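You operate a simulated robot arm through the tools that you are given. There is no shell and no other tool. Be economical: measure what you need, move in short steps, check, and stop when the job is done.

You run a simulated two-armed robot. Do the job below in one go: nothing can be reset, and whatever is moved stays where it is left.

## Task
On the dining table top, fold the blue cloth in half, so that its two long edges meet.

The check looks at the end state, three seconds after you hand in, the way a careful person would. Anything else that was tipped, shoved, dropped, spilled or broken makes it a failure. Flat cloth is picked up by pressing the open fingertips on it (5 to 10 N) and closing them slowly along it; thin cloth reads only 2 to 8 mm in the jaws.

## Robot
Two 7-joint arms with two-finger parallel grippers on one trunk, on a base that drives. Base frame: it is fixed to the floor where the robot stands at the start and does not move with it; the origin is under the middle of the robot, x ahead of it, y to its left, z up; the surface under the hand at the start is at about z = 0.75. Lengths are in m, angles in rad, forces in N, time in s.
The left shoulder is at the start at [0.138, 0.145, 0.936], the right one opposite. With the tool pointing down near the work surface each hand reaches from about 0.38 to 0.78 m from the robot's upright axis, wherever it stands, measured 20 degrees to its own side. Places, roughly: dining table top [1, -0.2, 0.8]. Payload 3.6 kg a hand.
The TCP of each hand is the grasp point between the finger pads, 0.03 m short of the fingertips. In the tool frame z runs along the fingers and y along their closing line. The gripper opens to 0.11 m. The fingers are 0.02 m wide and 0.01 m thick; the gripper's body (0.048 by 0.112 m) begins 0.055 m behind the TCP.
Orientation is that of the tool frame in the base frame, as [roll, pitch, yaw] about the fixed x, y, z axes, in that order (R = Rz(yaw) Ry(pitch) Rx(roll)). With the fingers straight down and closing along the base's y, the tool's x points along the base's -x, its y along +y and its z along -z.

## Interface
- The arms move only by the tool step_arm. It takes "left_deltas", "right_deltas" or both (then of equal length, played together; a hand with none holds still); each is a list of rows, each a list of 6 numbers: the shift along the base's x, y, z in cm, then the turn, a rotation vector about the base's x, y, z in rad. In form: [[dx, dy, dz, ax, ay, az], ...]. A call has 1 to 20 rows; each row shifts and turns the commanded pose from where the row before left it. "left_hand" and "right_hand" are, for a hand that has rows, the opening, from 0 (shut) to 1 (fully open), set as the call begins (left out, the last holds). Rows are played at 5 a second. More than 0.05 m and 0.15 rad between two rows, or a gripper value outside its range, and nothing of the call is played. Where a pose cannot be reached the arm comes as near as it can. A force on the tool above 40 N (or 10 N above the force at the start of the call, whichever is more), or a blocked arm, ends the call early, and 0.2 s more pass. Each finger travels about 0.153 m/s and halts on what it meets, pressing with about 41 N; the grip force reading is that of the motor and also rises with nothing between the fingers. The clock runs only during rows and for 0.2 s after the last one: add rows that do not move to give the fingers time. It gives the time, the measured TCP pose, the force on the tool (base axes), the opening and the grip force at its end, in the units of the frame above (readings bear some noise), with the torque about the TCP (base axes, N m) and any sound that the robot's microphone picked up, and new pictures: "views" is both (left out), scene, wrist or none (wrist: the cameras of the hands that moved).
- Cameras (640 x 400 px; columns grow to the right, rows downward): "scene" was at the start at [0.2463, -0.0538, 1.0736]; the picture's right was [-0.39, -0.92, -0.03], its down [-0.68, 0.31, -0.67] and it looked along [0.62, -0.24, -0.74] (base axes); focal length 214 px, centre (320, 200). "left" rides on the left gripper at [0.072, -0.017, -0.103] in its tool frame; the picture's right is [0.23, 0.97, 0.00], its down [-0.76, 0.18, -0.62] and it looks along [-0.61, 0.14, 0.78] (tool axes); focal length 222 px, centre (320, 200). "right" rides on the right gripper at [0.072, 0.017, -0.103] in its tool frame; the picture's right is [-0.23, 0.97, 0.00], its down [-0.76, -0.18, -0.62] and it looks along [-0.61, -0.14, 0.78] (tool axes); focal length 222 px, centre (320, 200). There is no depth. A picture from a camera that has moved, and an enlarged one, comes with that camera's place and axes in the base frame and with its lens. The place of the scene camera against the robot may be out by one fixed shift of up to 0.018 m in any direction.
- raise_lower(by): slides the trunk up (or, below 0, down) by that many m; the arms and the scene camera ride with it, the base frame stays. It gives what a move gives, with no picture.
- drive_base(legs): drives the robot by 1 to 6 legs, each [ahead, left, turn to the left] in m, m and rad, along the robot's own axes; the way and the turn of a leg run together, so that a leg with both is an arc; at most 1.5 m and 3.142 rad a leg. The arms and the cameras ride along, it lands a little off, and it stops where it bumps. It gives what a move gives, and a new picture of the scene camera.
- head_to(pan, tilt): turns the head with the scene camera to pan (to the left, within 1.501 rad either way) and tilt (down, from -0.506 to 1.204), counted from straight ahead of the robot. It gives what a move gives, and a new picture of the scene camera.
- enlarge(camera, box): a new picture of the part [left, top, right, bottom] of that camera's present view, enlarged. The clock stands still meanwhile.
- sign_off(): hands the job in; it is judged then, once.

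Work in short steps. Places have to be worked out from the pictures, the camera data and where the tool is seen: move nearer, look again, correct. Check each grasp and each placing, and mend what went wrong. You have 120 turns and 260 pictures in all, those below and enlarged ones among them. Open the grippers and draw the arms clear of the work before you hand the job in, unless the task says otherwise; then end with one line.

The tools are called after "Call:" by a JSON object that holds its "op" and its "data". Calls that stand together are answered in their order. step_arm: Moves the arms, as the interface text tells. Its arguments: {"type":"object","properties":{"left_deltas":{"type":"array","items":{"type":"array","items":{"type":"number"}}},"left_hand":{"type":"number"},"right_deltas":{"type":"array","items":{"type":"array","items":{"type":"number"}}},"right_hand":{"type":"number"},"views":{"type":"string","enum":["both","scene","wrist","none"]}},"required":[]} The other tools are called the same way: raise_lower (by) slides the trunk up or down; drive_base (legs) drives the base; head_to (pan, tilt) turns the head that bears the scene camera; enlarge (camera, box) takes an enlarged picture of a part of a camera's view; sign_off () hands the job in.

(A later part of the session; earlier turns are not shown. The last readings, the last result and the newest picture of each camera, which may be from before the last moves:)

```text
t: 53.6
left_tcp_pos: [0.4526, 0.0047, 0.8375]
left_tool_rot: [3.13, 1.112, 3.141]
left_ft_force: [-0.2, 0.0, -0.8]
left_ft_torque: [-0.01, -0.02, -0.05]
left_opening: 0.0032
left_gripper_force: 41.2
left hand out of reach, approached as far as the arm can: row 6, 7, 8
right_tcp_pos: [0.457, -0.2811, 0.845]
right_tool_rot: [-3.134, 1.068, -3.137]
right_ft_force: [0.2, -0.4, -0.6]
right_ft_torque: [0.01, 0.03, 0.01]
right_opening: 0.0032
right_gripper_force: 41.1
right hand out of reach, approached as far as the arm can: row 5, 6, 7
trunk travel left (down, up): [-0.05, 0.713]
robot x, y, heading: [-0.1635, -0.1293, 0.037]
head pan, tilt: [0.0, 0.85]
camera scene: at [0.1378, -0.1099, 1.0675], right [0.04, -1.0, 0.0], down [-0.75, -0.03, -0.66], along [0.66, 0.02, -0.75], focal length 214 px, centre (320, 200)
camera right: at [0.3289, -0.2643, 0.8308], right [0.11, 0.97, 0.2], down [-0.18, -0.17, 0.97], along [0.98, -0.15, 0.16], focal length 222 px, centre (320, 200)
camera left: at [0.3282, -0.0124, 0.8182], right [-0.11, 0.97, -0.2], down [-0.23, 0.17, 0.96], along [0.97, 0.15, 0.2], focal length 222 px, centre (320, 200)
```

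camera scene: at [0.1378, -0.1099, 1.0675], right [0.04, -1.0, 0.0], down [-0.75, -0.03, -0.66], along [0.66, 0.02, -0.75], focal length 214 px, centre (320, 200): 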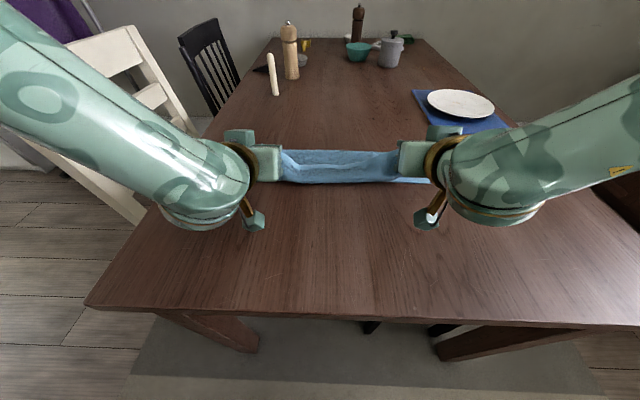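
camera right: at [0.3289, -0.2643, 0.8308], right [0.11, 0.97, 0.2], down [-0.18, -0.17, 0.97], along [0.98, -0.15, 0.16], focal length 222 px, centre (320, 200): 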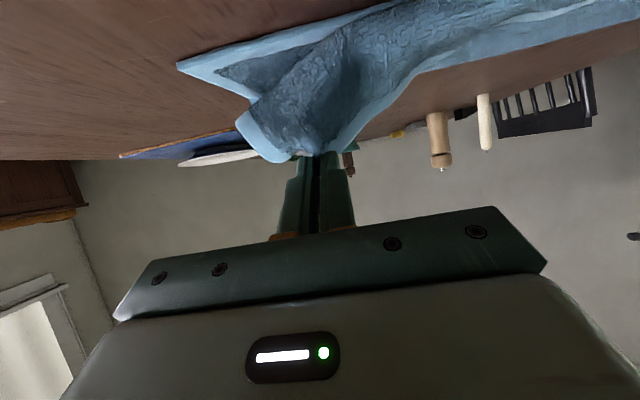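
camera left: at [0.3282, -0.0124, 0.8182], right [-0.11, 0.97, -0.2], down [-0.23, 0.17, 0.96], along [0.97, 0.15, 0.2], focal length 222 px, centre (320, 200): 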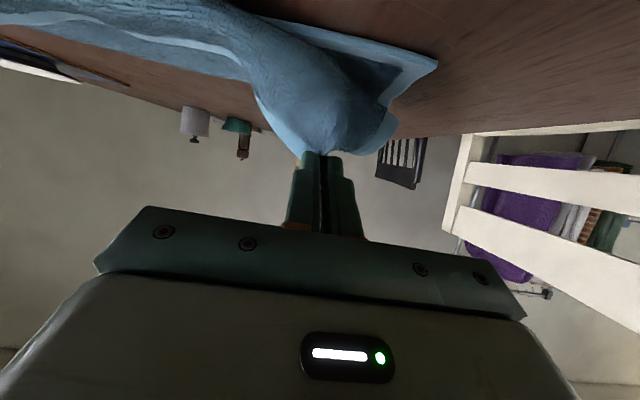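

The arms are too cramped for this tilt and have drifted inward. I'll extend forward, restore the y spacing, and back the base up 8 cm more.

Call:
{"op": "step_arm", "data": {"left_deltas": [[1, 0.3, 0.3, 0, 0, 0], [1, 0.3, 0.3, 0, 0, 0], [1, 0.3, 0.3, 0, 0, 0], [1, 0.3, 0.3, 0, 0, 0], [1, 0.3, 0.3, 0, 0, 0], [1, 0.3, 0.3, 0, 0, 0], [1, 0.3, 0, 0, 0, 0], [1, 0.3, 0, 0, 0, 0], [0, 0, 0, 0, 0, 0]], "right_deltas": [[1, -0.2, 0.2, 0, 0, 0], [1, -0.2, 0.2, 0, 0, 0], [1, -0.2, 0.2, 0, 0, 0], [1, -0.2, 0.2, 0, 0, 0], [1, -0.2, 0.2, 0, 0, 0], [1, -0.2, 0, 0, 0, 0], [1, -0.2, 0, 0, 0, 0], [0.6, -0.2, 0, 0, 0, 0], [0, 0, 0, 0, 0, 0]], "views": "none"}}

Call:
{"op": "drive_base", "data": {"legs": [[-0.08, 0, 0]]}}

Call:
{"op": "step_arm", "data": {"left_deltas": [[0, 0, 0, 0, 0, 0]], "right_deltas": [[0, 0, 0, 0, 0, 0]], "views": "wrist"}}

```text
t: 55.6
left_tcp_pos: [0.5332, 0.0284, 0.8556]
left_tool_rot: [3.128, 1.113, 3.141]
left_ft_force: [-0.9, 0.7, 0.2]
left_ft_torque: [0.0, 0.0, -0.02]
left_opening: 0.0033
left_gripper_force: 40.8
right_tcp_pos: [0.5322, -0.2861, 0.8615]
right_tool_rot: [-3.135, 1.118, -3.139]
right_ft_force: [0.4, 0.0, 0.3]
right_ft_torque: [0.03, 0.03, 0.01]
right_opening: 0.0034
right_gripper_force: 41.0
right hand out of reach, approached as far as the arm can: row 1, 2
trunk travel left (down, up): [-0.05, 0.713]
robot x, y, heading: [-0.1625, -0.1308, 0.031]
head pan, tilt: [0.0, 0.85]
```

```text
t: 56.7
left_tcp_pos: [0.4494, 0.0269, 0.8562]
left_tool_rot: [3.127, 1.116, 3.14]
left_ft_force: [-0.6, 0.1, -0.3]
left_ft_torque: [-0.05, 0.04, -0.02]
left_opening: 0.0032
left_gripper_force: 41.3
right_tcp_pos: [0.4501, -0.2892, 0.8622]
right_tool_rot: [-3.134, 1.118, -3.139]
right_ft_force: [0.3, 0.1, 1.1]
right_ft_torque: [0.04, 0.03, 0.02]
right_opening: 0.003
right_gripper_force: 41.2
trunk travel left (down, up): [-0.05, 0.713]
robot x, y, heading: [-0.2462, -0.1324, 0.036]
head pan, tilt: [0.0, 0.85]
camera scene: at [0.0556, -0.1126, 1.0679], right [0.04, -1.0, 0.0], down [-0.75, -0.03, -0.66], along [0.66, 0.02, -0.75], focal length 214 px, centre (320, 200)
```

scene: 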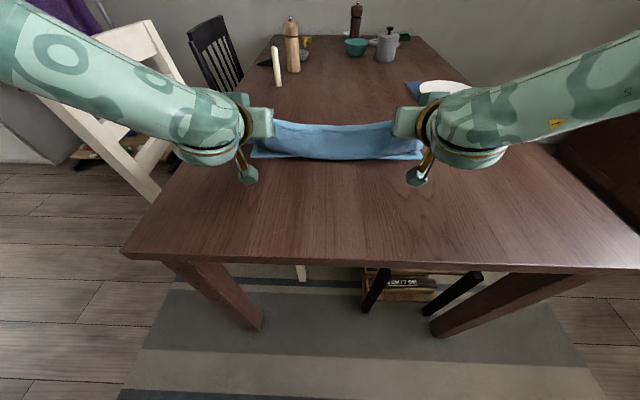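

```text
t: 57.1
left_tcp_pos: [0.4505, 0.0262, 0.8553]
left_tool_rot: [3.127, 1.115, 3.141]
left_ft_force: [0.0, 0.4, 0.6]
left_ft_torque: [0.0, 0.04, -0.01]
left_opening: 0.0033
left_gripper_force: 41.8
right_tcp_pos: [0.4512, -0.2879, 0.8626]
right_tool_rot: [-3.134, 1.121, -3.14]
right_ft_force: [0.0, -0.1, -0.7]
right_ft_torque: [0.03, 0.02, 0.01]
right_opening: 0.003
right_gripper_force: 41.3
trunk travel left (down, up): [-0.05, 0.713]
robot x, y, heading: [-0.2434, -0.1331, 0.037]
head pan, tilt: [0.0, 0.85]
camera right: at [0.3255, -0.2715, 0.8412], right [0.1, 0.97, 0.2], down [-0.23, -0.17, 0.96], along [0.97, -0.15, 0.2], focal length 222 px, centre (320, 200)
camera left: at [0.3272, 0.0087, 0.8363], right [-0.11, 0.97, -0.2], down [-0.23, 0.17, 0.96], along [0.97, 0.15, 0.2], focal length 222 px, centre (320, 200)
```

right: 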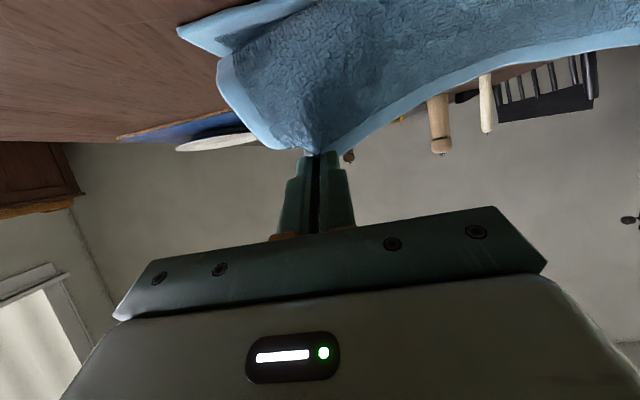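
left: 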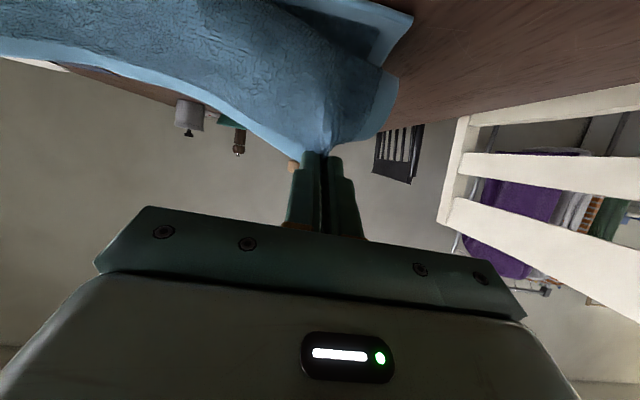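

Good room now. I'll spread the hands to the proper spacing, tilt to about 1.27 rad, and lower to z≈0.818.

Call:
{"op": "step_arm", "data": {"left_deltas": [[0, 0.1, -0.3, 0, -0.02, 0], [0, 0.1, -0.5, 0, -0.03, 0], [0, 0.1, -0.6, 0, -0.03, 0], [0, 0.1, -0.6, 0, -0.03, 0], [0, 0.1, -0.6, 0, -0.02, 0], [0, 0, -0.6, 0, -0.02, 0], [0, 0, -0.6, 0, 0, 0], [0, 0, 0, 0, 0, 0]], "right_deltas": [[0, -0.2, -0.5, 0, -0.02, 0], [0, -0.2, -0.7, 0, -0.03, 0], [0, -0.2, -0.7, 0, -0.03, 0], [0, -0.2, -0.7, 0, -0.03, 0], [0, -0.2, -0.7, 0, -0.02, 0], [0, -0.2, -0.6, 0, -0.02, 0], [0, 0, -0.6, 0, 0, 0], [0, 0, 0, 0, 0, 0]]}}

Call:
{"op": "enlarge", "data": {"camera": "scene", "box": [200, 90, 480, 230]}}

```text
t: 58.9
left_tcp_pos: [0.4623, -0.01, 0.8841]
left_tool_rot: [3.124, 1.257, 3.139]
left_ft_force: [0.8, 0.0, 0.5]
left_ft_torque: [0.03, 0.02, -0.04]
left_opening: 0.0032
left_gripper_force: 40.9
left hand out of reach, approached as far as the arm can: row 2, 3, 4, 5, 6, 7
right_tcp_pos: [0.4701, -0.2492, 0.9002]
right_tool_rot: [-3.129, 1.263, -3.138]
right_ft_force: [-0.1, -0.8, 0.3]
right_ft_torque: [0.02, -0.01, -0.01]
right_opening: 0.0032
right_gripper_force: 41.0
right hand out of reach, approached as far as the arm can: row 1, 2, 3, 4, 5, 6, 7
trunk travel left (down, up): [-0.05, 0.713]
robot x, y, heading: [-0.2468, -0.1301, 0.036]
head pan, tilt: [0.0, 0.85]
camera scene: at [0.0565, -0.1126, 1.0675], right [0.04, -1.0, 0.0], down [-0.75, -0.03, -0.66], along [0.66, 0.02, -0.75], focal length 214 px, centre (320, 200)
camera right: at [0.3483, -0.2326, 0.8617], right [0.08, 0.97, 0.21], down [-0.36, -0.17, 0.92], along [0.93, -0.15, 0.34], focal length 222 px, centre (320, 200)
camera left: at [0.3422, -0.0268, 0.846], right [-0.08, 0.97, -0.21], down [-0.36, 0.17, 0.92], along [0.93, 0.15, 0.34], focal length 222 px, centre (320, 200)
```

scene: 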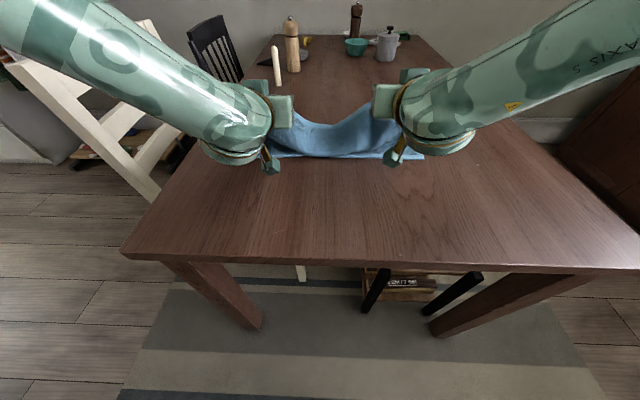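
right: 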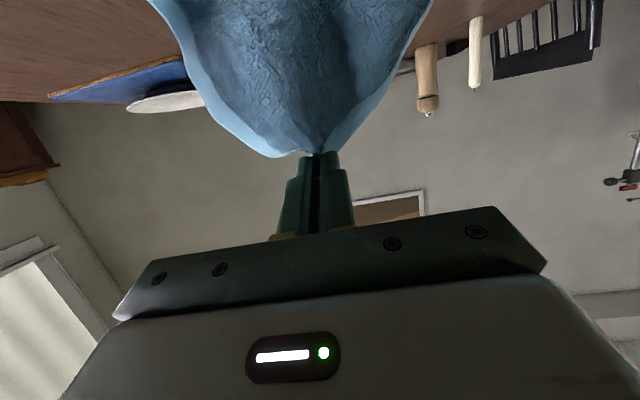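
left: 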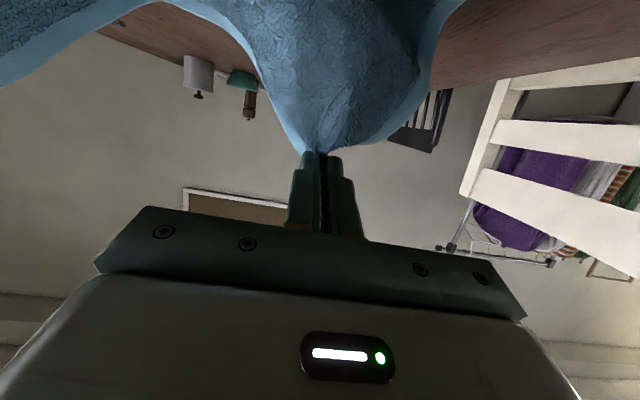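

```text
2.29 times, centred on (340, 160) of scene
camera zoom: at [0.0565, -0.1126, 1.0675], right [0.04, -1.0, 0.0], down [-0.75, -0.03, -0.66], along [0.66, 0.02, -0.75], focal length 490 px, centre (274, 291)
```

zoom: 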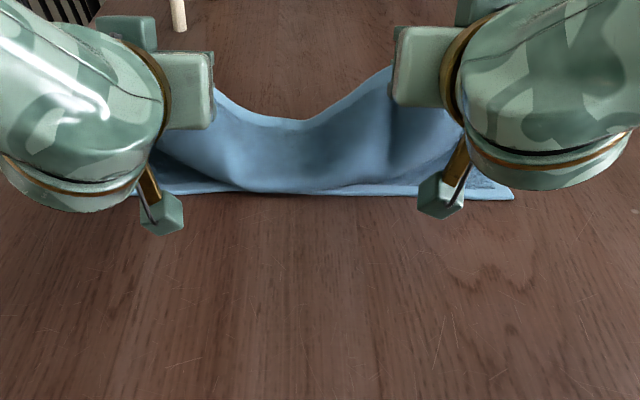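

A tilt beyond about 1.1 isn't reachable down low. I'll return to about 0.96 rad with proper spacing, then lower.

Call:
{"op": "step_arm", "data": {"left_deltas": [[0, 0.3, 0, 0, 0.06, 0], [0, 0.4, -0.2, 0, 0.06, 0], [0, 0.4, -0.3, 0, 0.06, 0], [0, 0.4, -0.4, 0, 0.06, 0], [-0.1, 0.4, -0.6, 0, 0.06, 0], [-0.1, 0.4, -0.6, 0, 0, 0], [-0.1, 0.4, -0.6, 0, 0, 0], [-0.2, 0.4, -0.6, 0, 0, 0], [-0.2, 0.4, -0.6, 0, 0, 0], [-0.1, 0.3, -0.5, 0, 0, 0], [0, 0, 0, 0, 0, 0]], "right_deltas": [[0, -0.4, 0, 0, 0.06, 0], [-0.1, -0.5, -0.4, 0, 0.06, 0], [-0.1, -0.5, -0.6, 0, 0.06, 0], [-0.2, -0.6, -0.7, 0, 0.06, 0], [-0.2, -0.6, -0.7, 0, 0.06, 0], [-0.2, -0.6, -0.7, 0, 0, 0], [-0.2, -0.6, -0.7, 0, 0, 0], [-0.2, -0.5, -0.7, 0, 0, 0], [-0.2, -0.5, -0.7, 0, 0, 0], [-0.1, -0.4, -0.8, 0, 0, 0], [0, 0, 0, 0, 0, 0]]}}

```text
t: 61.3
left_tcp_pos: [0.4541, 0.0291, 0.8395]
left_tool_rot: [3.128, 0.962, 3.142]
left_ft_force: [0.2, -1.0, 0.2]
left_ft_torque: [-0.02, -0.02, -0.05]
left_opening: 0.0035
left_gripper_force: 41.2
right_tcp_pos: [0.4543, -0.3022, 0.8387]
right_tool_rot: [-3.134, 0.969, -3.14]
right_ft_force: [0.2, -0.3, 0.0]
right_ft_torque: [0.02, 0.0, -0.01]
right_opening: 0.0035
right_gripper_force: 41.5
trunk travel left (down, up): [-0.05, 0.713]
robot x, y, heading: [-0.2417, -0.1336, 0.033]
head pan, tilt: [0.0, 0.85]
camera scene: at [0.0565, -0.1126, 1.0676], right [0.04, -1.0, 0.0], down [-0.75, -0.03, -0.66], along [0.66, 0.02, -0.75], focal length 214 px, centre (320, 200)
camera right: at [0.3274, -0.285, 0.8381], right [0.13, 0.97, 0.18], down [-0.08, -0.17, 0.98], along [0.99, -0.14, 0.06], focal length 222 px, centre (320, 200)
camera left: at [0.3281, 0.0117, 0.8384], right [-0.14, 0.97, -0.18], down [-0.08, 0.17, 0.98], along [0.99, 0.15, 0.05], focal length 222 px, centre (320, 200)
```

scene: 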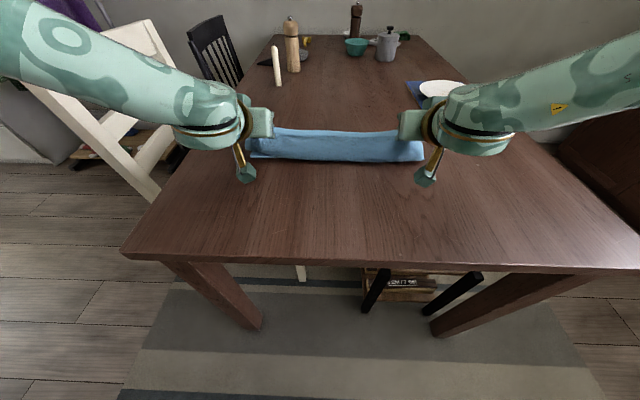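
right: 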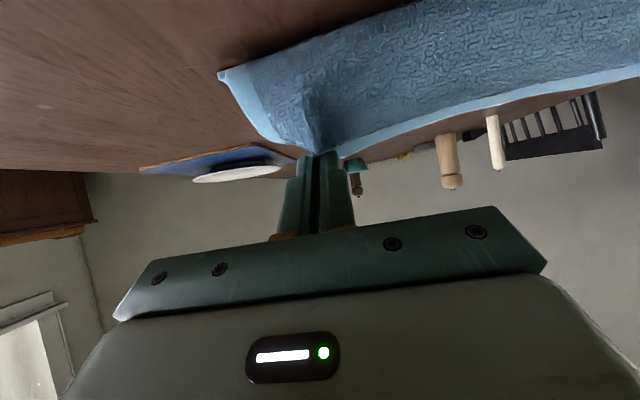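
left: 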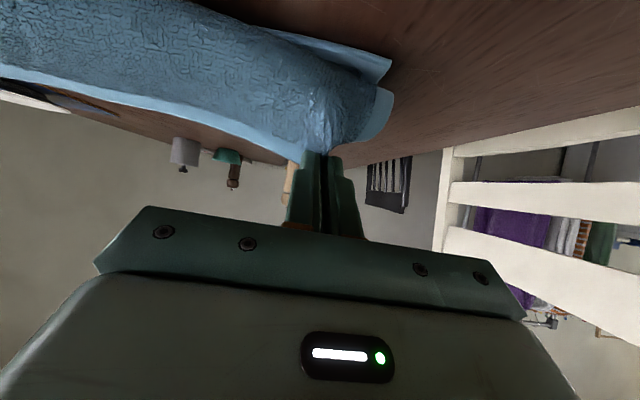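

Spacing is good. Lowering 3.5 cm while drawing slightly back to keep the layer taut.

Call:
{"op": "step_arm", "data": {"left_deltas": [[-0.1, 0, -0.6, 0, 0, 0], [-0.1, 0, -0.7, 0, 0, 0], [-0.1, 0, -0.8, 0, 0, 0], [-0.1, 0, -0.8, 0, 0, 0], [-0.1, 0, -0.7, 0, 0, 0], [0, 0, 0, 0, 0, 0]], "right_deltas": [[-0.1, 0, -0.6, 0, 0, 0], [-0.1, 0, -0.7, 0, 0, 0], [-0.1, 0, -0.8, 0, 0, 0], [-0.1, 0, -0.8, 0, 0, 0], [-0.1, 0, -0.7, 0, 0, 0], [0, 0, 0, 0, 0, 0]]}}

Call:
{"op": "enlarge", "data": {"camera": "scene", "box": [220, 100, 460, 220]}}

```text
t: 62.7
left_tcp_pos: [0.4493, 0.0305, 0.8043]
left_tool_rot: [3.126, 0.962, 3.139]
left_ft_force: [-0.4, -0.3, 0.8]
left_ft_torque: [-0.02, 0.03, -0.07]
left_opening: 0.0031
left_gripper_force: 41.3
right_tcp_pos: [0.4506, -0.303, 0.8037]
right_tool_rot: [-3.136, 0.967, -3.141]
right_ft_force: [0.3, -0.2, -0.4]
right_ft_torque: [0.01, -0.01, 0.03]
right_opening: 0.0035
right_gripper_force: 41.3
trunk travel left (down, up): [-0.05, 0.713]
robot x, y, heading: [-0.2459, -0.1288, 0.035]
head pan, tilt: [0.0, 0.85]
camera scene: at [0.0565, -0.1126, 1.0676], right [0.04, -1.0, 0.0], down [-0.75, -0.03, -0.66], along [0.66, 0.02, -0.75], focal length 214 px, centre (320, 200)
camera right: at [0.3227, -0.2853, 0.8027], right [0.13, 0.97, 0.18], down [-0.08, -0.17, 0.98], along [0.99, -0.15, 0.06], focal length 222 px, centre (320, 200)
camera left: at [0.3232, 0.0121, 0.8027], right [-0.14, 0.97, -0.18], down [-0.08, 0.17, 0.98], along [0.99, 0.15, 0.05], focal length 222 px, centre (320, 200)
```

scene: 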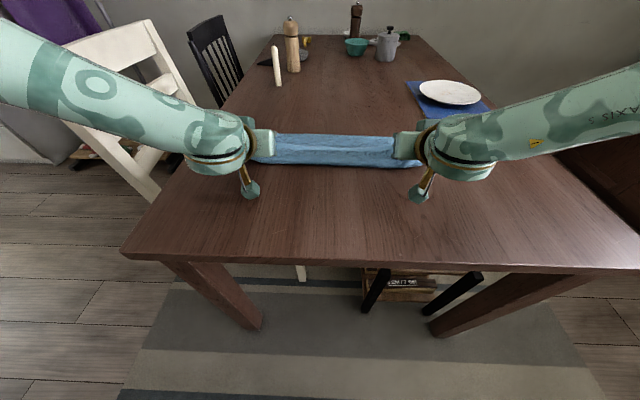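
right: 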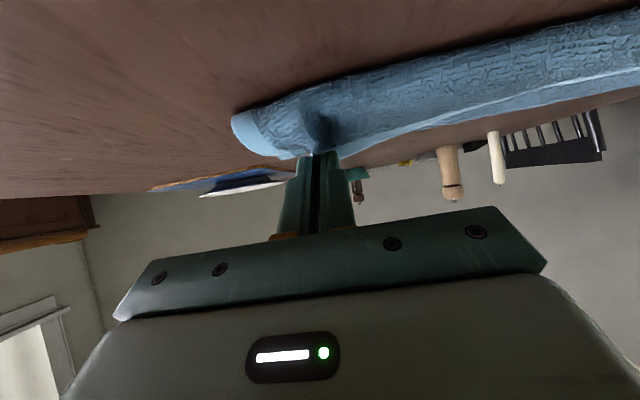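
left: 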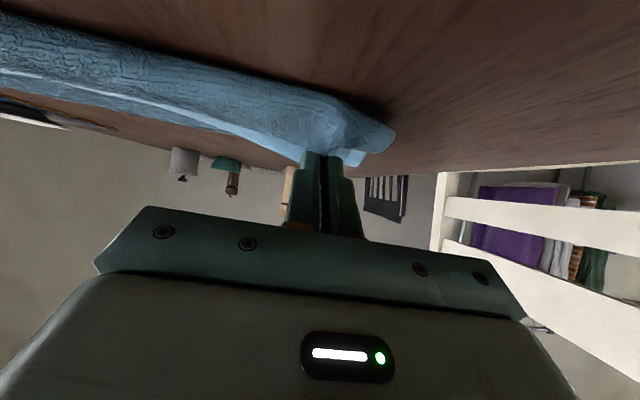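

```text
2.67 times, centred on (340, 160) of scene
camera zoom: at [0.0565, -0.1126, 1.0676], right [0.04, -1.0, 0.0], down [-0.75, -0.03, -0.66], along [0.66, 0.02, -0.75], focal length 572 px, centre (267, 307)
```

zoom: 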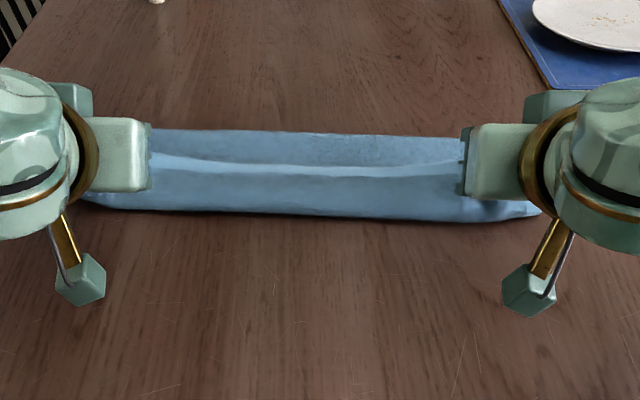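

The bulge now overshoots to x≈0.43 and the fold line crept to ≈0.563, because too much cloth was pulled over. I'll lift back up and forward past the intended fold line (0.598) so the lower layer re-lays, then come over again.

Call:
{"op": "step_arm", "data": {"left_deltas": [[0.6, 0, 1.0, 0, 0, 0], [0.8, 0, 1.2, 0, 0, 0], [0.8, 0, 1.2, 0, 0, 0], [1.0, 0, 1.2, 0, 0, 0], [1.2, 0, 1.2, 0, 0, 0], [1.3, 0, 1.0, 0, 0, 0], [1.3, 0, 0.8, 0, 0, 0], [1.4, 0, 0.6, 0, 0, 0], [1.4, 0, 0.2, 0, 0, 0], [1.4, 0, 0, 0, 0, 0], [1.4, 0, 0, 0, 0, 0], [1.4, 0, 0, 0, 0, 0], [1.4, 0, 0, 0, 0, 0], [1.2, 0, 0, 0, 0, 0], [0, 0, 0, 0, 0, 0]], "right_deltas": [[0.6, 0, 1.0, 0, 0, 0], [0.8, 0, 1.2, 0, 0, 0], [0.8, 0, 1.2, 0, 0, 0], [1.0, 0, 1.2, 0, 0, 0], [1.2, 0, 1.2, 0, 0, 0], [1.3, 0, 1.0, 0, 0, 0], [1.3, 0, 0.8, 0, 0, 0], [1.4, 0, 0.6, 0, 0, 0], [1.4, 0, 0.2, 0, 0, 0], [1.4, 0, 0, 0, 0, 0], [1.4, 0, 0, 0, 0, 0], [1.4, 0, 0, 0, 0, 0], [1.4, 0, 0, 0, 0, 0], [1.2, 0, 0, 0, 0, 0], [0, 0, 0, 0, 0, 0]], "views": "none"}}

Call:
{"op": "enlarge", "data": {"camera": "scene", "box": [200, 80, 480, 220]}}

```text
t: 65.9
left_tcp_pos: [0.6159, 0.0289, 0.8865]
left_tool_rot: [3.127, 0.963, 3.14]
left_ft_force: [-0.5, 0.3, -0.4]
left_ft_torque: [-0.03, 0.01, -0.04]
left_opening: 0.0031
left_gripper_force: 40.6
right_tcp_pos: [0.6169, -0.3016, 0.8872]
right_tool_rot: [-3.133, 0.968, -3.139]
right_ft_force: [-0.1, -0.1, -0.4]
right_ft_torque: [0.01, -0.01, 0.04]
right_opening: 0.0034
right_gripper_force: 40.8
trunk travel left (down, up): [-0.05, 0.713]
robot x, y, heading: [-0.2445, -0.1289, 0.036]
head pan, tilt: [0.0, 0.85]
```

```text
2.29 times, centred on (340, 150) of scene
camera zoom: at [0.0566, -0.1126, 1.0676], right [0.04, -1.0, 0.0], down [-0.75, -0.03, -0.66], along [0.66, 0.02, -0.75], focal length 490 px, centre (274, 314)
```

zoom: 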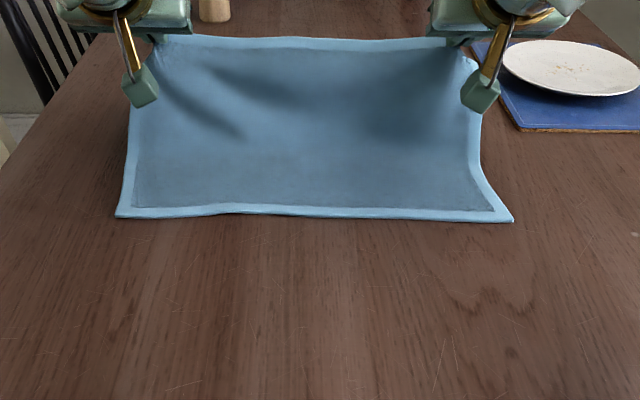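

Fully re-laid, with the near edge still at x≈0.465–0.475. Now I'll swing over along a tight arc around the 0.598 fold line.

Call:
{"op": "step_arm", "data": {"left_deltas": [[-1.2, 0, 0.3, 0, 0, 0], [-1.3, 0, 0.2, 0, 0, 0], [-1.3, 0, 0.1, 0, 0, 0], [-1.5, 0, -0.3, 0, 0, 0], [-1.6, 0, -0.4, 0, 0, 0], [-1.6, 0, -0.6, 0, 0, 0], [-1.4, 0, -0.9, 0, 0, 0], [-1.3, 0, -1.0, 0, 0, 0], [-1.3, 0, -1.1, 0, 0, 0], [-0.8, 0, -1.1, 0, 0, 0], [-0.7, 0, -1.1, 0, 0, 0], [-0.5, 0, -0.8, 0, 0, 0], [0, 0, 0, 0, 0, 0]], "right_deltas": [[-1.2, 0, 0.3, 0, 0, 0], [-1.3, 0, 0.2, 0, 0, 0], [-1.3, 0, 0.1, 0, 0, 0], [-1.5, 0, -0.3, 0, 0, 0], [-1.6, 0, -0.4, 0, 0, 0], [-1.6, 0, -0.6, 0, 0, 0], [-1.4, 0, -0.9, 0, 0, 0], [-1.3, 0, -1.0, 0, 0, 0], [-1.3, 0, -1.1, 0, 0, 0], [-0.8, 0, -1.1, 0, 0, 0], [-0.7, 0, -1.1, 0, 0, 0], [-0.5, 0, -0.8, 0, 0, 0], [0, 0, 0, 0, 0, 0]], "views": "wrist"}}

Call:
{"op": "enlarge", "data": {"camera": "scene", "box": [220, 100, 460, 220]}}

```text
t: 68.7
left_tcp_pos: [0.4702, 0.0284, 0.8196]
left_tool_rot: [3.128, 0.963, 3.14]
left_ft_force: [0.2, 0.3, -0.6]
left_ft_torque: [-0.03, -0.02, -0.03]
left_opening: 0.0031
left_gripper_force: 41.2
right_tcp_pos: [0.4707, -0.3022, 0.8203]
right_tool_rot: [-3.135, 0.969, -3.138]
right_ft_force: [0.4, 0.6, -0.4]
right_ft_torque: [0.02, -0.03, 0.02]
right_opening: 0.0034
right_gripper_force: 40.9
trunk travel left (down, up): [-0.05, 0.713]
robot x, y, heading: [-0.2421, -0.1343, 0.033]
head pan, tilt: [0.0, 0.85]
camera right: at [0.3429, -0.2853, 0.8191], right [0.13, 0.97, 0.18], down [-0.08, -0.17, 0.98], along [0.99, -0.14, 0.06], focal length 222 px, centre (320, 200)
camera left: at [0.3444, 0.0119, 0.8191], right [-0.14, 0.97, -0.18], down [-0.08, 0.17, 0.98], along [0.99, 0.15, 0.05], focal length 222 px, centre (320, 200)
```

right: 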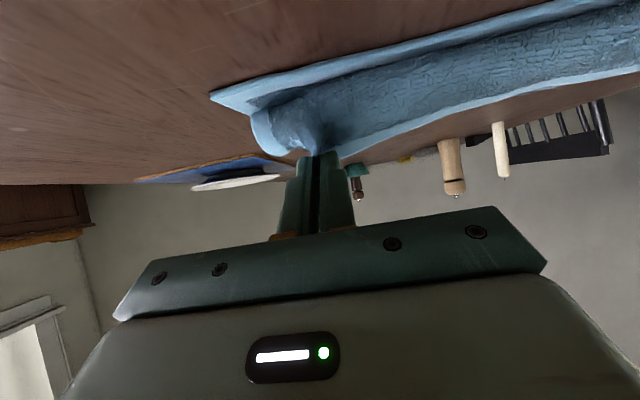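
left: 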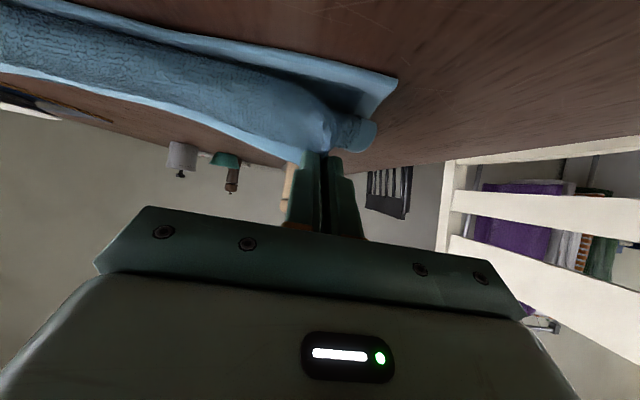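

```text
2.67 times, centred on (340, 160) of scene
camera zoom: at [0.0565, -0.1126, 1.0675], right [0.04, -1.0, 0.0], down [-0.75, -0.03, -0.66], along [0.66, 0.02, -0.75], focal length 572 px, centre (267, 307)
```

zoom: 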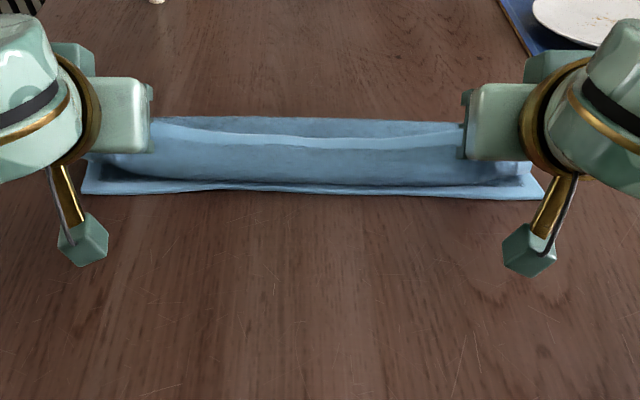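

Very good shape, with the roll just short of the near edge. I'll lower and draw back 1.2 cm, then check before releasing.

Call:
{"op": "step_arm", "data": {"left_deltas": [[-0.3, 0, -0.6, 0, 0, 0], [-0.3, 0, -0.6, 0, 0, 0], [-0.3, 0, -0.6, 0, 0, 0], [-0.3, 0, -0.5, 0, 0, 0], [0, 0, 0, 0, 0, 0]], "right_deltas": [[-0.3, 0, -0.6, 0, 0, 0], [-0.3, 0, -0.6, 0, 0, 0], [-0.3, 0, -0.6, 0, 0, 0], [-0.3, 0, -0.5, 0, 0, 0], [0, 0, 0, 0, 0, 0]], "views": "none"}}

Call:
{"op": "enlarge", "data": {"camera": "scene", "box": [220, 100, 460, 220]}}

Call:
{"op": "enlarge", "data": {"camera": "right", "box": [160, 0, 480, 200]}}

```text
t: 69.9
left_tcp_pos: [0.4571, 0.0313, 0.7961]
left_tool_rot: [3.127, 0.965, 3.139]
left_ft_force: [0.5, 0.2, -0.8]
left_ft_torque: [-0.03, -0.01, -0.04]
left_opening: 0.0033
left_gripper_force: 41.2
right_tcp_pos: [0.4589, -0.3014, 0.7966]
right_tool_rot: [-3.135, 0.969, -3.141]
right_ft_force: [-0.4, -0.1, 0.1]
right_ft_torque: [0.01, -0.01, 0.04]
right_opening: 0.0031
right_gripper_force: 40.8
trunk travel left (down, up): [-0.05, 0.713]
robot x, y, heading: [-0.2417, -0.1318, 0.034]
head pan, tilt: [0.0, 0.85]
```

```text
2.67 times, centred on (340, 160) of scene
camera zoom: at [0.0566, -0.1126, 1.0675], right [0.04, -1.0, 0.0], down [-0.75, -0.03, -0.66], along [0.66, 0.02, -0.75], focal length 572 px, centre (267, 307)
```

zoom: 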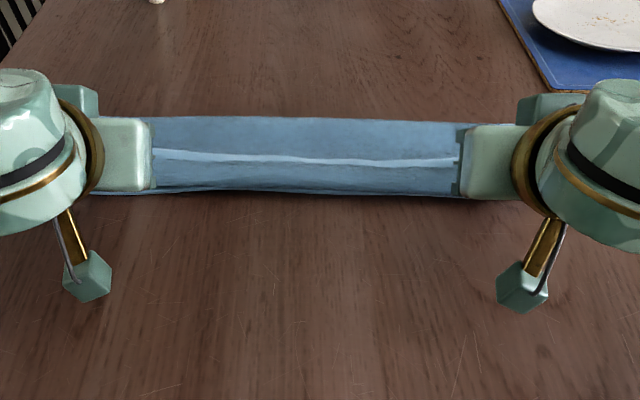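

```text
2.00 times, centred on (320, 100) of right
camera zoom: at [0.3312, -0.2851, 0.7962], right [0.13, 0.97, 0.18], down [-0.08, -0.17, 0.98], along [0.99, -0.15, 0.06], focal length 444 px, centre (320, 400)
```

zoom: 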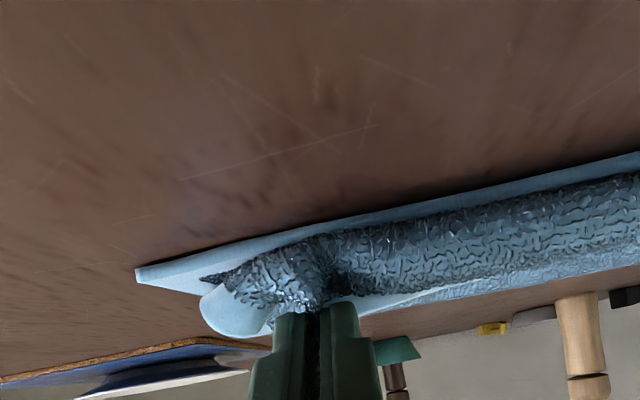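

Ready to release. I'll open only slightly (about 7 mm) and draw back slowly, so the pads drag the edge strip outward as they slip off.

Call:
{"op": "step_arm", "data": {"left_deltas": [[0, 0, 0, 0, 0, 0], [0, 0, 0, 0, 0, 0], [-0.6, 0, 0.1, 0, 0, 0], [-0.7, 0, 0.1, 0, 0, 0], [-0.7, 0, 0.1, 0, 0, 0], [-0.7, 0, 0.1, 0, 0, 0]], "right_deltas": [[0, 0, 0, 0, 0, 0], [0, 0, 0, 0, 0, 0], [-0.6, 0, 0.1, 0, 0, 0], [-0.7, 0, 0.1, 0, 0, 0], [-0.7, 0, 0.1, 0, 0, 0], [-0.7, 0, 0.1, 0, 0, 0]], "left_hand": 0.065, "right_hand": 0.065, "views": "wrist"}}

Call:
{"op": "enlarge", "data": {"camera": "scene", "box": [220, 100, 460, 220]}}

```text
t: 71.3
left_tcp_pos: [0.4312, 0.028, 0.8003]
left_tool_rot: [3.13, 0.963, 3.141]
left_ft_force: [0.4, 0.0, -0.7]
left_ft_torque: [-0.03, 0.0, -0.01]
left_opening: 0.0073
left_gripper_force: 0.1
right_tcp_pos: [0.4307, -0.301, 0.8017]
right_tool_rot: [-3.134, 0.969, -3.141]
right_ft_force: [0.0, 0.0, -0.1]
right_ft_torque: [0.02, -0.02, -0.03]
right_opening: 0.0074
right_gripper_force: 0.3
trunk travel left (down, up): [-0.05, 0.713]
robot x, y, heading: [-0.243, -0.1322, 0.034]
head pan, tilt: [0.0, 0.85]
camera right: at [0.3044, -0.2849, 0.8006], right [0.13, 0.97, 0.18], down [-0.08, -0.17, 0.98], along [0.99, -0.15, 0.06], focal length 222 px, centre (320, 200)
camera left: at [0.3049, 0.0116, 0.8005], right [-0.14, 0.97, -0.18], down [-0.08, 0.17, 0.98], along [0.99, 0.15, 0.05], focal length 222 px, centre (320, 200)
```

right: 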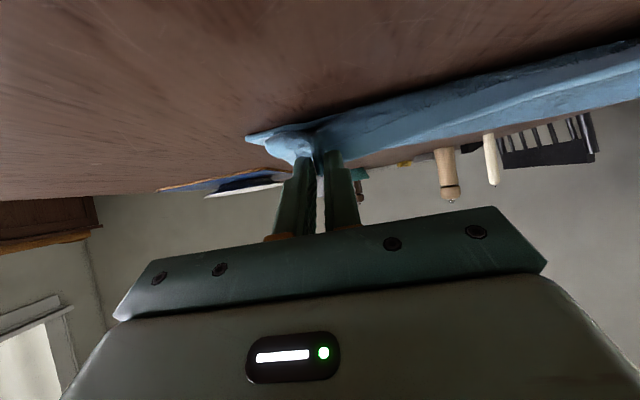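
left: 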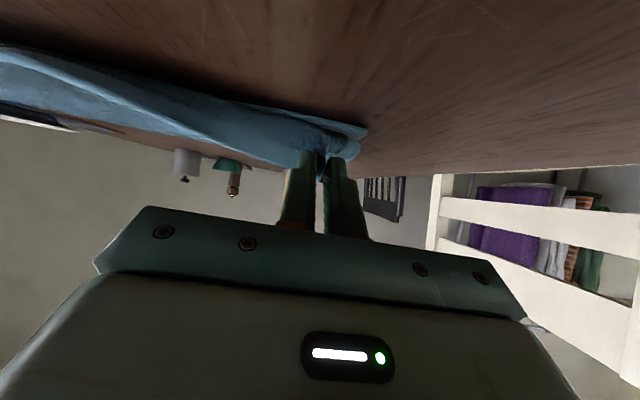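

```text
2.67 times, centred on (340, 160) of scene
camera zoom: at [0.0564, -0.1126, 1.0676], right [0.04, -1.0, 0.0], down [-0.75, -0.03, -0.66], along [0.66, 0.02, -0.75], focal length 572 px, centre (267, 307)
```

zoom: 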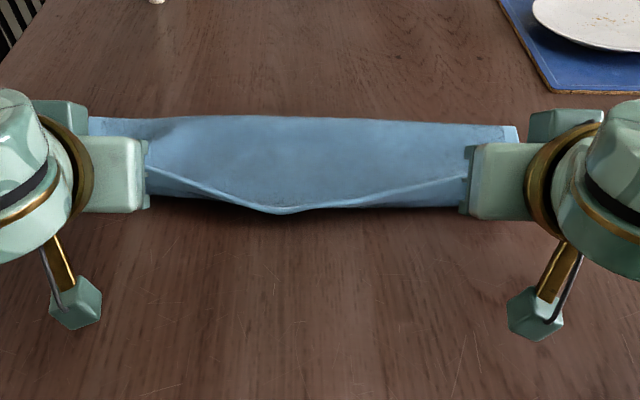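

The middle of the edge flopped outward properly, but it overshoots the lower edge by about 3 cm because the draw-back pulled cloth over. The pads still hold the corners, so I'll re-close, lift forward to re-lay, and repeat with less pull.

Call:
{"op": "step_arm", "data": {"left_deltas": [[0, 0, 0, 0, 0, 0], [0, 0, 0, 0, 0, 0], [0.3, 0, 0.3, 0, 0, 0], [0.6, 0, 0.6, 0, 0, 0]], "right_deltas": [[0, 0, 0, 0, 0, 0], [0, 0, 0, 0, 0, 0], [0.3, 0, 0.3, 0, 0, 0], [0.6, 0, 0.6, 0, 0, 0]], "left_hand": 0.0, "right_hand": 0.0, "views": "wrist"}}

```text
t: 72.3
left_tcp_pos: [0.441, 0.0294, 0.8102]
left_tool_rot: [3.128, 0.963, 3.14]
left_ft_force: [-0.4, -0.5, 0.2]
left_ft_torque: [0.0, -0.04, -0.02]
left_opening: 0.0029
left_gripper_force: 40.9
right_tcp_pos: [0.4402, -0.3022, 0.8103]
right_tool_rot: [-3.133, 0.968, -3.138]
right_ft_force: [-0.7, 0.8, 0.6]
right_ft_torque: [0.02, -0.01, -0.03]
right_opening: 0.0032
right_gripper_force: 41.1
trunk travel left (down, up): [-0.05, 0.713]
robot x, y, heading: [-0.2448, -0.1331, 0.037]
head pan, tilt: [0.0, 0.85]
camera right: at [0.3136, -0.2851, 0.8094], right [0.13, 0.97, 0.18], down [-0.08, -0.17, 0.98], along [0.99, -0.14, 0.06], focal length 222 px, centre (320, 200)
camera left: at [0.3142, 0.0119, 0.8097], right [-0.14, 0.97, -0.18], down [-0.08, 0.17, 0.98], along [0.99, 0.15, 0.05], focal length 222 px, centre (320, 200)
```

right: 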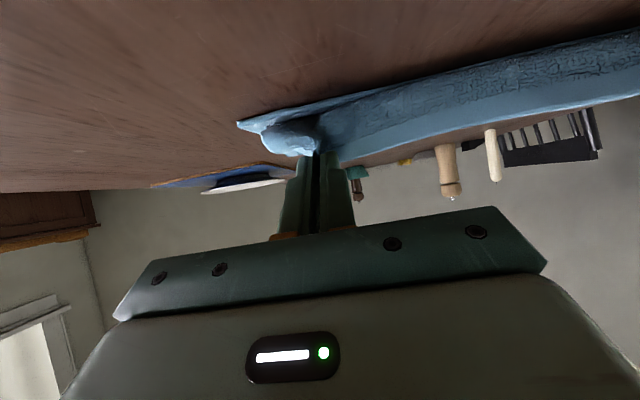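
left: 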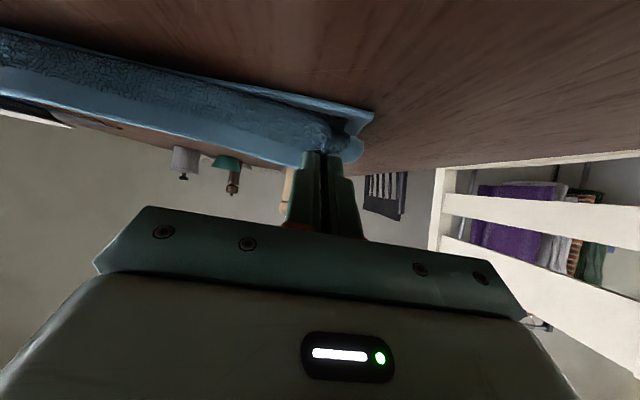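

Re-gripped (3 mm in the jaws). Lifting forward to re-lay the lower layer.

Call:
{"op": "step_arm", "data": {"left_deltas": [[0.6, 0, 1.0, 0, 0, 0], [0.8, 0, 1.2, 0, 0, 0], [1.0, 0, 1.2, 0, 0, 0], [1.2, 0, 1.2, 0, 0, 0], [1.3, 0, 1.1, 0, 0, 0], [1.4, 0, 0.9, 0, 0, 0], [1.4, 0, 0.7, 0, 0, 0], [1.4, 0, 0.4, 0, 0, 0], [1.4, 0, 0, 0, 0, 0], [1.4, 0, 0, 0, 0, 0], [1.4, 0, 0, 0, 0, 0], [1.4, 0, 0, 0, 0, 0], [1.4, 0, 0, 0, 0, 0], [1.4, 0, 0, 0, 0, 0], [0, 0, 0, 0, 0, 0]], "right_deltas": [[0.6, 0, 1.0, 0, 0, 0], [0.8, 0, 1.2, 0, 0, 0], [1.0, 0, 1.2, 0, 0, 0], [1.2, 0, 1.2, 0, 0, 0], [1.3, 0, 1.1, 0, 0, 0], [1.4, 0, 0.9, 0, 0, 0], [1.4, 0, 0.7, 0, 0, 0], [1.4, 0, 0.4, 0, 0, 0], [1.4, 0, 0, 0, 0, 0], [1.4, 0, 0, 0, 0, 0], [1.4, 0, 0, 0, 0, 0], [1.4, 0, 0, 0, 0, 0], [1.4, 0, 0, 0, 0, 0], [1.4, 0, 0, 0, 0, 0], [0, 0, 0, 0, 0, 0]], "views": "wrist"}}

Call:
{"op": "enlarge", "data": {"camera": "scene", "box": [200, 80, 480, 220]}}

```text
t: 75.5
left_tcp_pos: [0.6157, 0.0298, 0.8853]
left_tool_rot: [3.128, 0.963, 3.139]
left_ft_force: [-0.5, -0.7, 0.2]
left_ft_torque: [-0.01, 0.02, 0.02]
left_opening: 0.0028
left_gripper_force: 40.8
right_tcp_pos: [0.6164, -0.3021, 0.8869]
right_tool_rot: [-3.134, 0.969, -3.139]
right_ft_force: [-0.6, -0.4, -0.4]
right_ft_torque: [0.0, 0.01, -0.03]
right_opening: 0.003
right_gripper_force: 40.9
trunk travel left (down, up): [-0.05, 0.713]
robot x, y, heading: [-0.2458, -0.1305, 0.039]
head pan, tilt: [0.0, 0.85]
camera right: at [0.4887, -0.2852, 0.8859], right [0.13, 0.97, 0.18], down [-0.08, -0.17, 0.98], along [0.99, -0.14, 0.06], focal length 222 px, centre (320, 200)
camera left: at [0.4897, 0.0117, 0.8862], right [-0.14, 0.97, -0.18], down [-0.08, 0.17, 0.98], along [0.99, 0.15, 0.05], focal length 222 px, centre (320, 200)
```

right: 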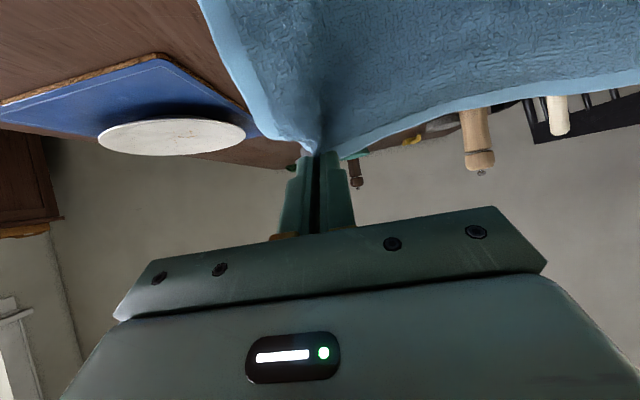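
left: 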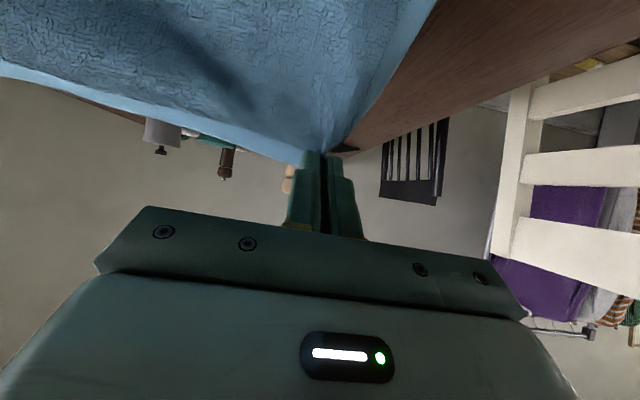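

```text
2.29 times, centred on (340, 150) of scene
camera zoom: at [0.0566, -0.1126, 1.0676], right [0.04, -1.0, 0.0], down [-0.75, -0.03, -0.66], along [0.66, 0.02, -0.75], focal length 490 px, centre (274, 314)
```

zoom: 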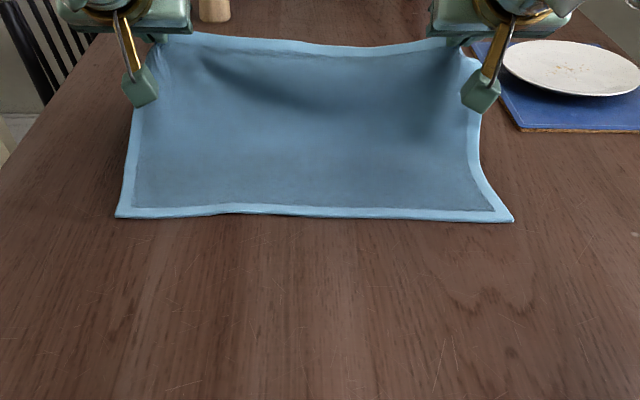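

The cloth re-laid perfectly. Repeating the arc, ending about 2 cm further forward than last time before the release draw-back.

Call:
{"op": "step_arm", "data": {"left_deltas": [[-1.2, 0, 0.3, 0, 0, 0], [-1.3, 0, 0.2, 0, 0, 0], [-1.3, 0, 0.1, 0, 0, 0], [-1.5, 0, -0.3, 0, 0, 0], [-1.6, 0, -0.4, 0, 0, 0], [-1.6, 0, -0.6, 0, 0, 0], [-1.3, 0, -0.9, 0, 0, 0], [-1.2, 0, -1.0, 0, 0, 0], [-1.0, 0, -1.1, 0, 0, 0], [-0.7, 0, -1.2, 0, 0, 0], [-0.4, 0, -1.2, 0, 0, 0], [-0.3, 0, -1.2, 0, 0, 0], [-0.2, 0, -1.0, 0, 0, 0], [0, 0, 0, 0, 0, 0]], "right_deltas": [[-1.2, 0, 0.3, 0, 0, 0], [-1.3, 0, 0.2, 0, 0, 0], [-1.3, 0, 0.1, 0, 0, 0], [-1.5, 0, -0.3, 0, 0, 0], [-1.6, 0, -0.4, 0, 0, 0], [-1.6, 0, -0.6, 0, 0, 0], [-1.3, 0, -0.9, 0, 0, 0], [-1.2, 0, -1.0, 0, 0, 0], [-1.0, 0, -1.1, 0, 0, 0], [-0.7, 0, -1.2, 0, 0, 0], [-0.4, 0, -1.2, 0, 0, 0], [-0.3, 0, -1.2, 0, 0, 0], [-0.2, 0, -1.0, 0, 0, 0], [0, 0, 0, 0, 0, 0]], "views": "none"}}

Call:
{"op": "enlarge", "data": {"camera": "scene", "box": [220, 100, 460, 220]}}

```text
t: 78.5
left_tcp_pos: [0.4793, 0.0299, 0.8027]
left_tool_rot: [3.128, 0.963, 3.14]
left_ft_force: [-0.2, 0.4, 0.1]
left_ft_torque: [0.05, -0.02, -0.01]
left_opening: 0.003
left_gripper_force: 40.9
right_tcp_pos: [0.4795, -0.3026, 0.8042]
right_tool_rot: [-3.135, 0.968, -3.14]
right_ft_force: [-0.3, 0.0, 0.0]
right_ft_torque: [0.02, 0.0, -0.01]
right_opening: 0.003
right_gripper_force: 41.4
trunk travel left (down, up): [-0.05, 0.713]
robot x, y, heading: [-0.2411, -0.1332, 0.037]
head pan, tilt: [0.0, 0.85]
```

```text
2.67 times, centred on (340, 160) of scene
camera zoom: at [0.0565, -0.1126, 1.0676], right [0.04, -1.0, 0.0], down [-0.75, -0.03, -0.66], along [0.66, 0.02, -0.75], focal length 572 px, centre (267, 307)
```

zoom: 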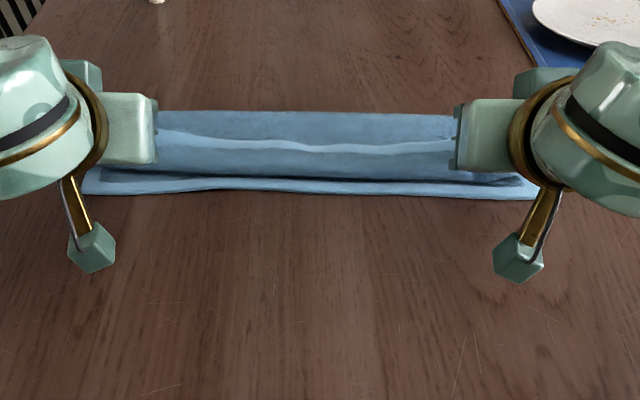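

Fold line is at ≈0.60, as wanted. I'll loosen to 7 mm and draw back 2 cm.

Call:
{"op": "step_arm", "data": {"left_deltas": [[0, 0, 0, 0, 0, 0], [0, 0, 0, 0, 0, 0], [-0.5, 0, 0, 0, 0, 0], [-0.5, 0, 0, 0, 0, 0], [-0.5, 0, 0, 0, 0, 0], [-0.5, 0, 0, 0, 0, 0], [0, 0, 0, 0, 0, 0]], "right_deltas": [[0, 0, 0, 0, 0, 0], [0, 0, 0, 0, 0, 0], [-0.5, 0, 0, 0, 0, 0], [-0.5, 0, 0, 0, 0, 0], [-0.5, 0, 0, 0, 0, 0], [-0.5, 0, 0, 0, 0, 0], [0, 0, 0, 0, 0, 0]], "left_hand": 0.065, "right_hand": 0.065, "views": "none"}}

Call:
{"op": "enlarge", "data": {"camera": "scene", "box": [220, 100, 460, 220]}}

Call:
{"op": "enlarge", "data": {"camera": "right", "box": [160, 0, 480, 200]}}

```text
t: 80.1
left_tcp_pos: [0.4595, 0.0291, 0.803]
left_tool_rot: [3.128, 0.964, 3.139]
left_ft_force: [0.5, -0.3, 0.2]
left_ft_torque: [0.01, 0.01, 0.01]
left_opening: 0.0071
left_gripper_force: 0.2
right_tcp_pos: [0.4605, -0.3012, 0.8042]
right_tool_rot: [-3.135, 0.968, -3.14]
right_ft_force: [0.3, -1.2, 0.3]
right_ft_torque: [0.02, 0.0, -0.01]
right_opening: 0.0075
right_gripper_force: 0.8
trunk travel left (down, up): [-0.05, 0.713]
robot x, y, heading: [-0.2432, -0.1328, 0.035]
head pan, tilt: [0.0, 0.85]
```

```text
2.67 times, centred on (340, 160) of scene
camera zoom: at [0.0566, -0.1126, 1.0675], right [0.04, -1.0, 0.0], down [-0.75, -0.03, -0.66], along [0.66, 0.02, -0.75], focal length 572 px, centre (267, 307)
```

zoom: 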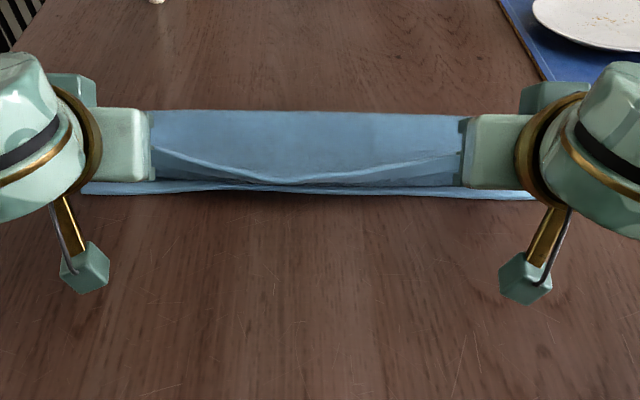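

```text
2.00 times, centred on (320, 100) of right
camera zoom: at [0.3324, -0.2851, 0.8035], right [0.13, 0.97, 0.18], down [-0.08, -0.17, 0.98], along [0.99, -0.14, 0.06], focal length 444 px, centre (320, 400)
```

zoom: 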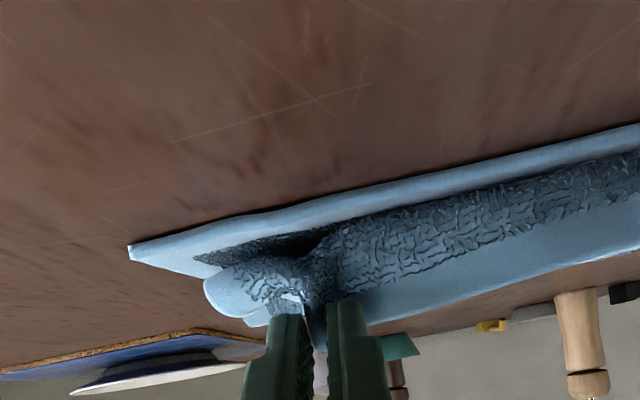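

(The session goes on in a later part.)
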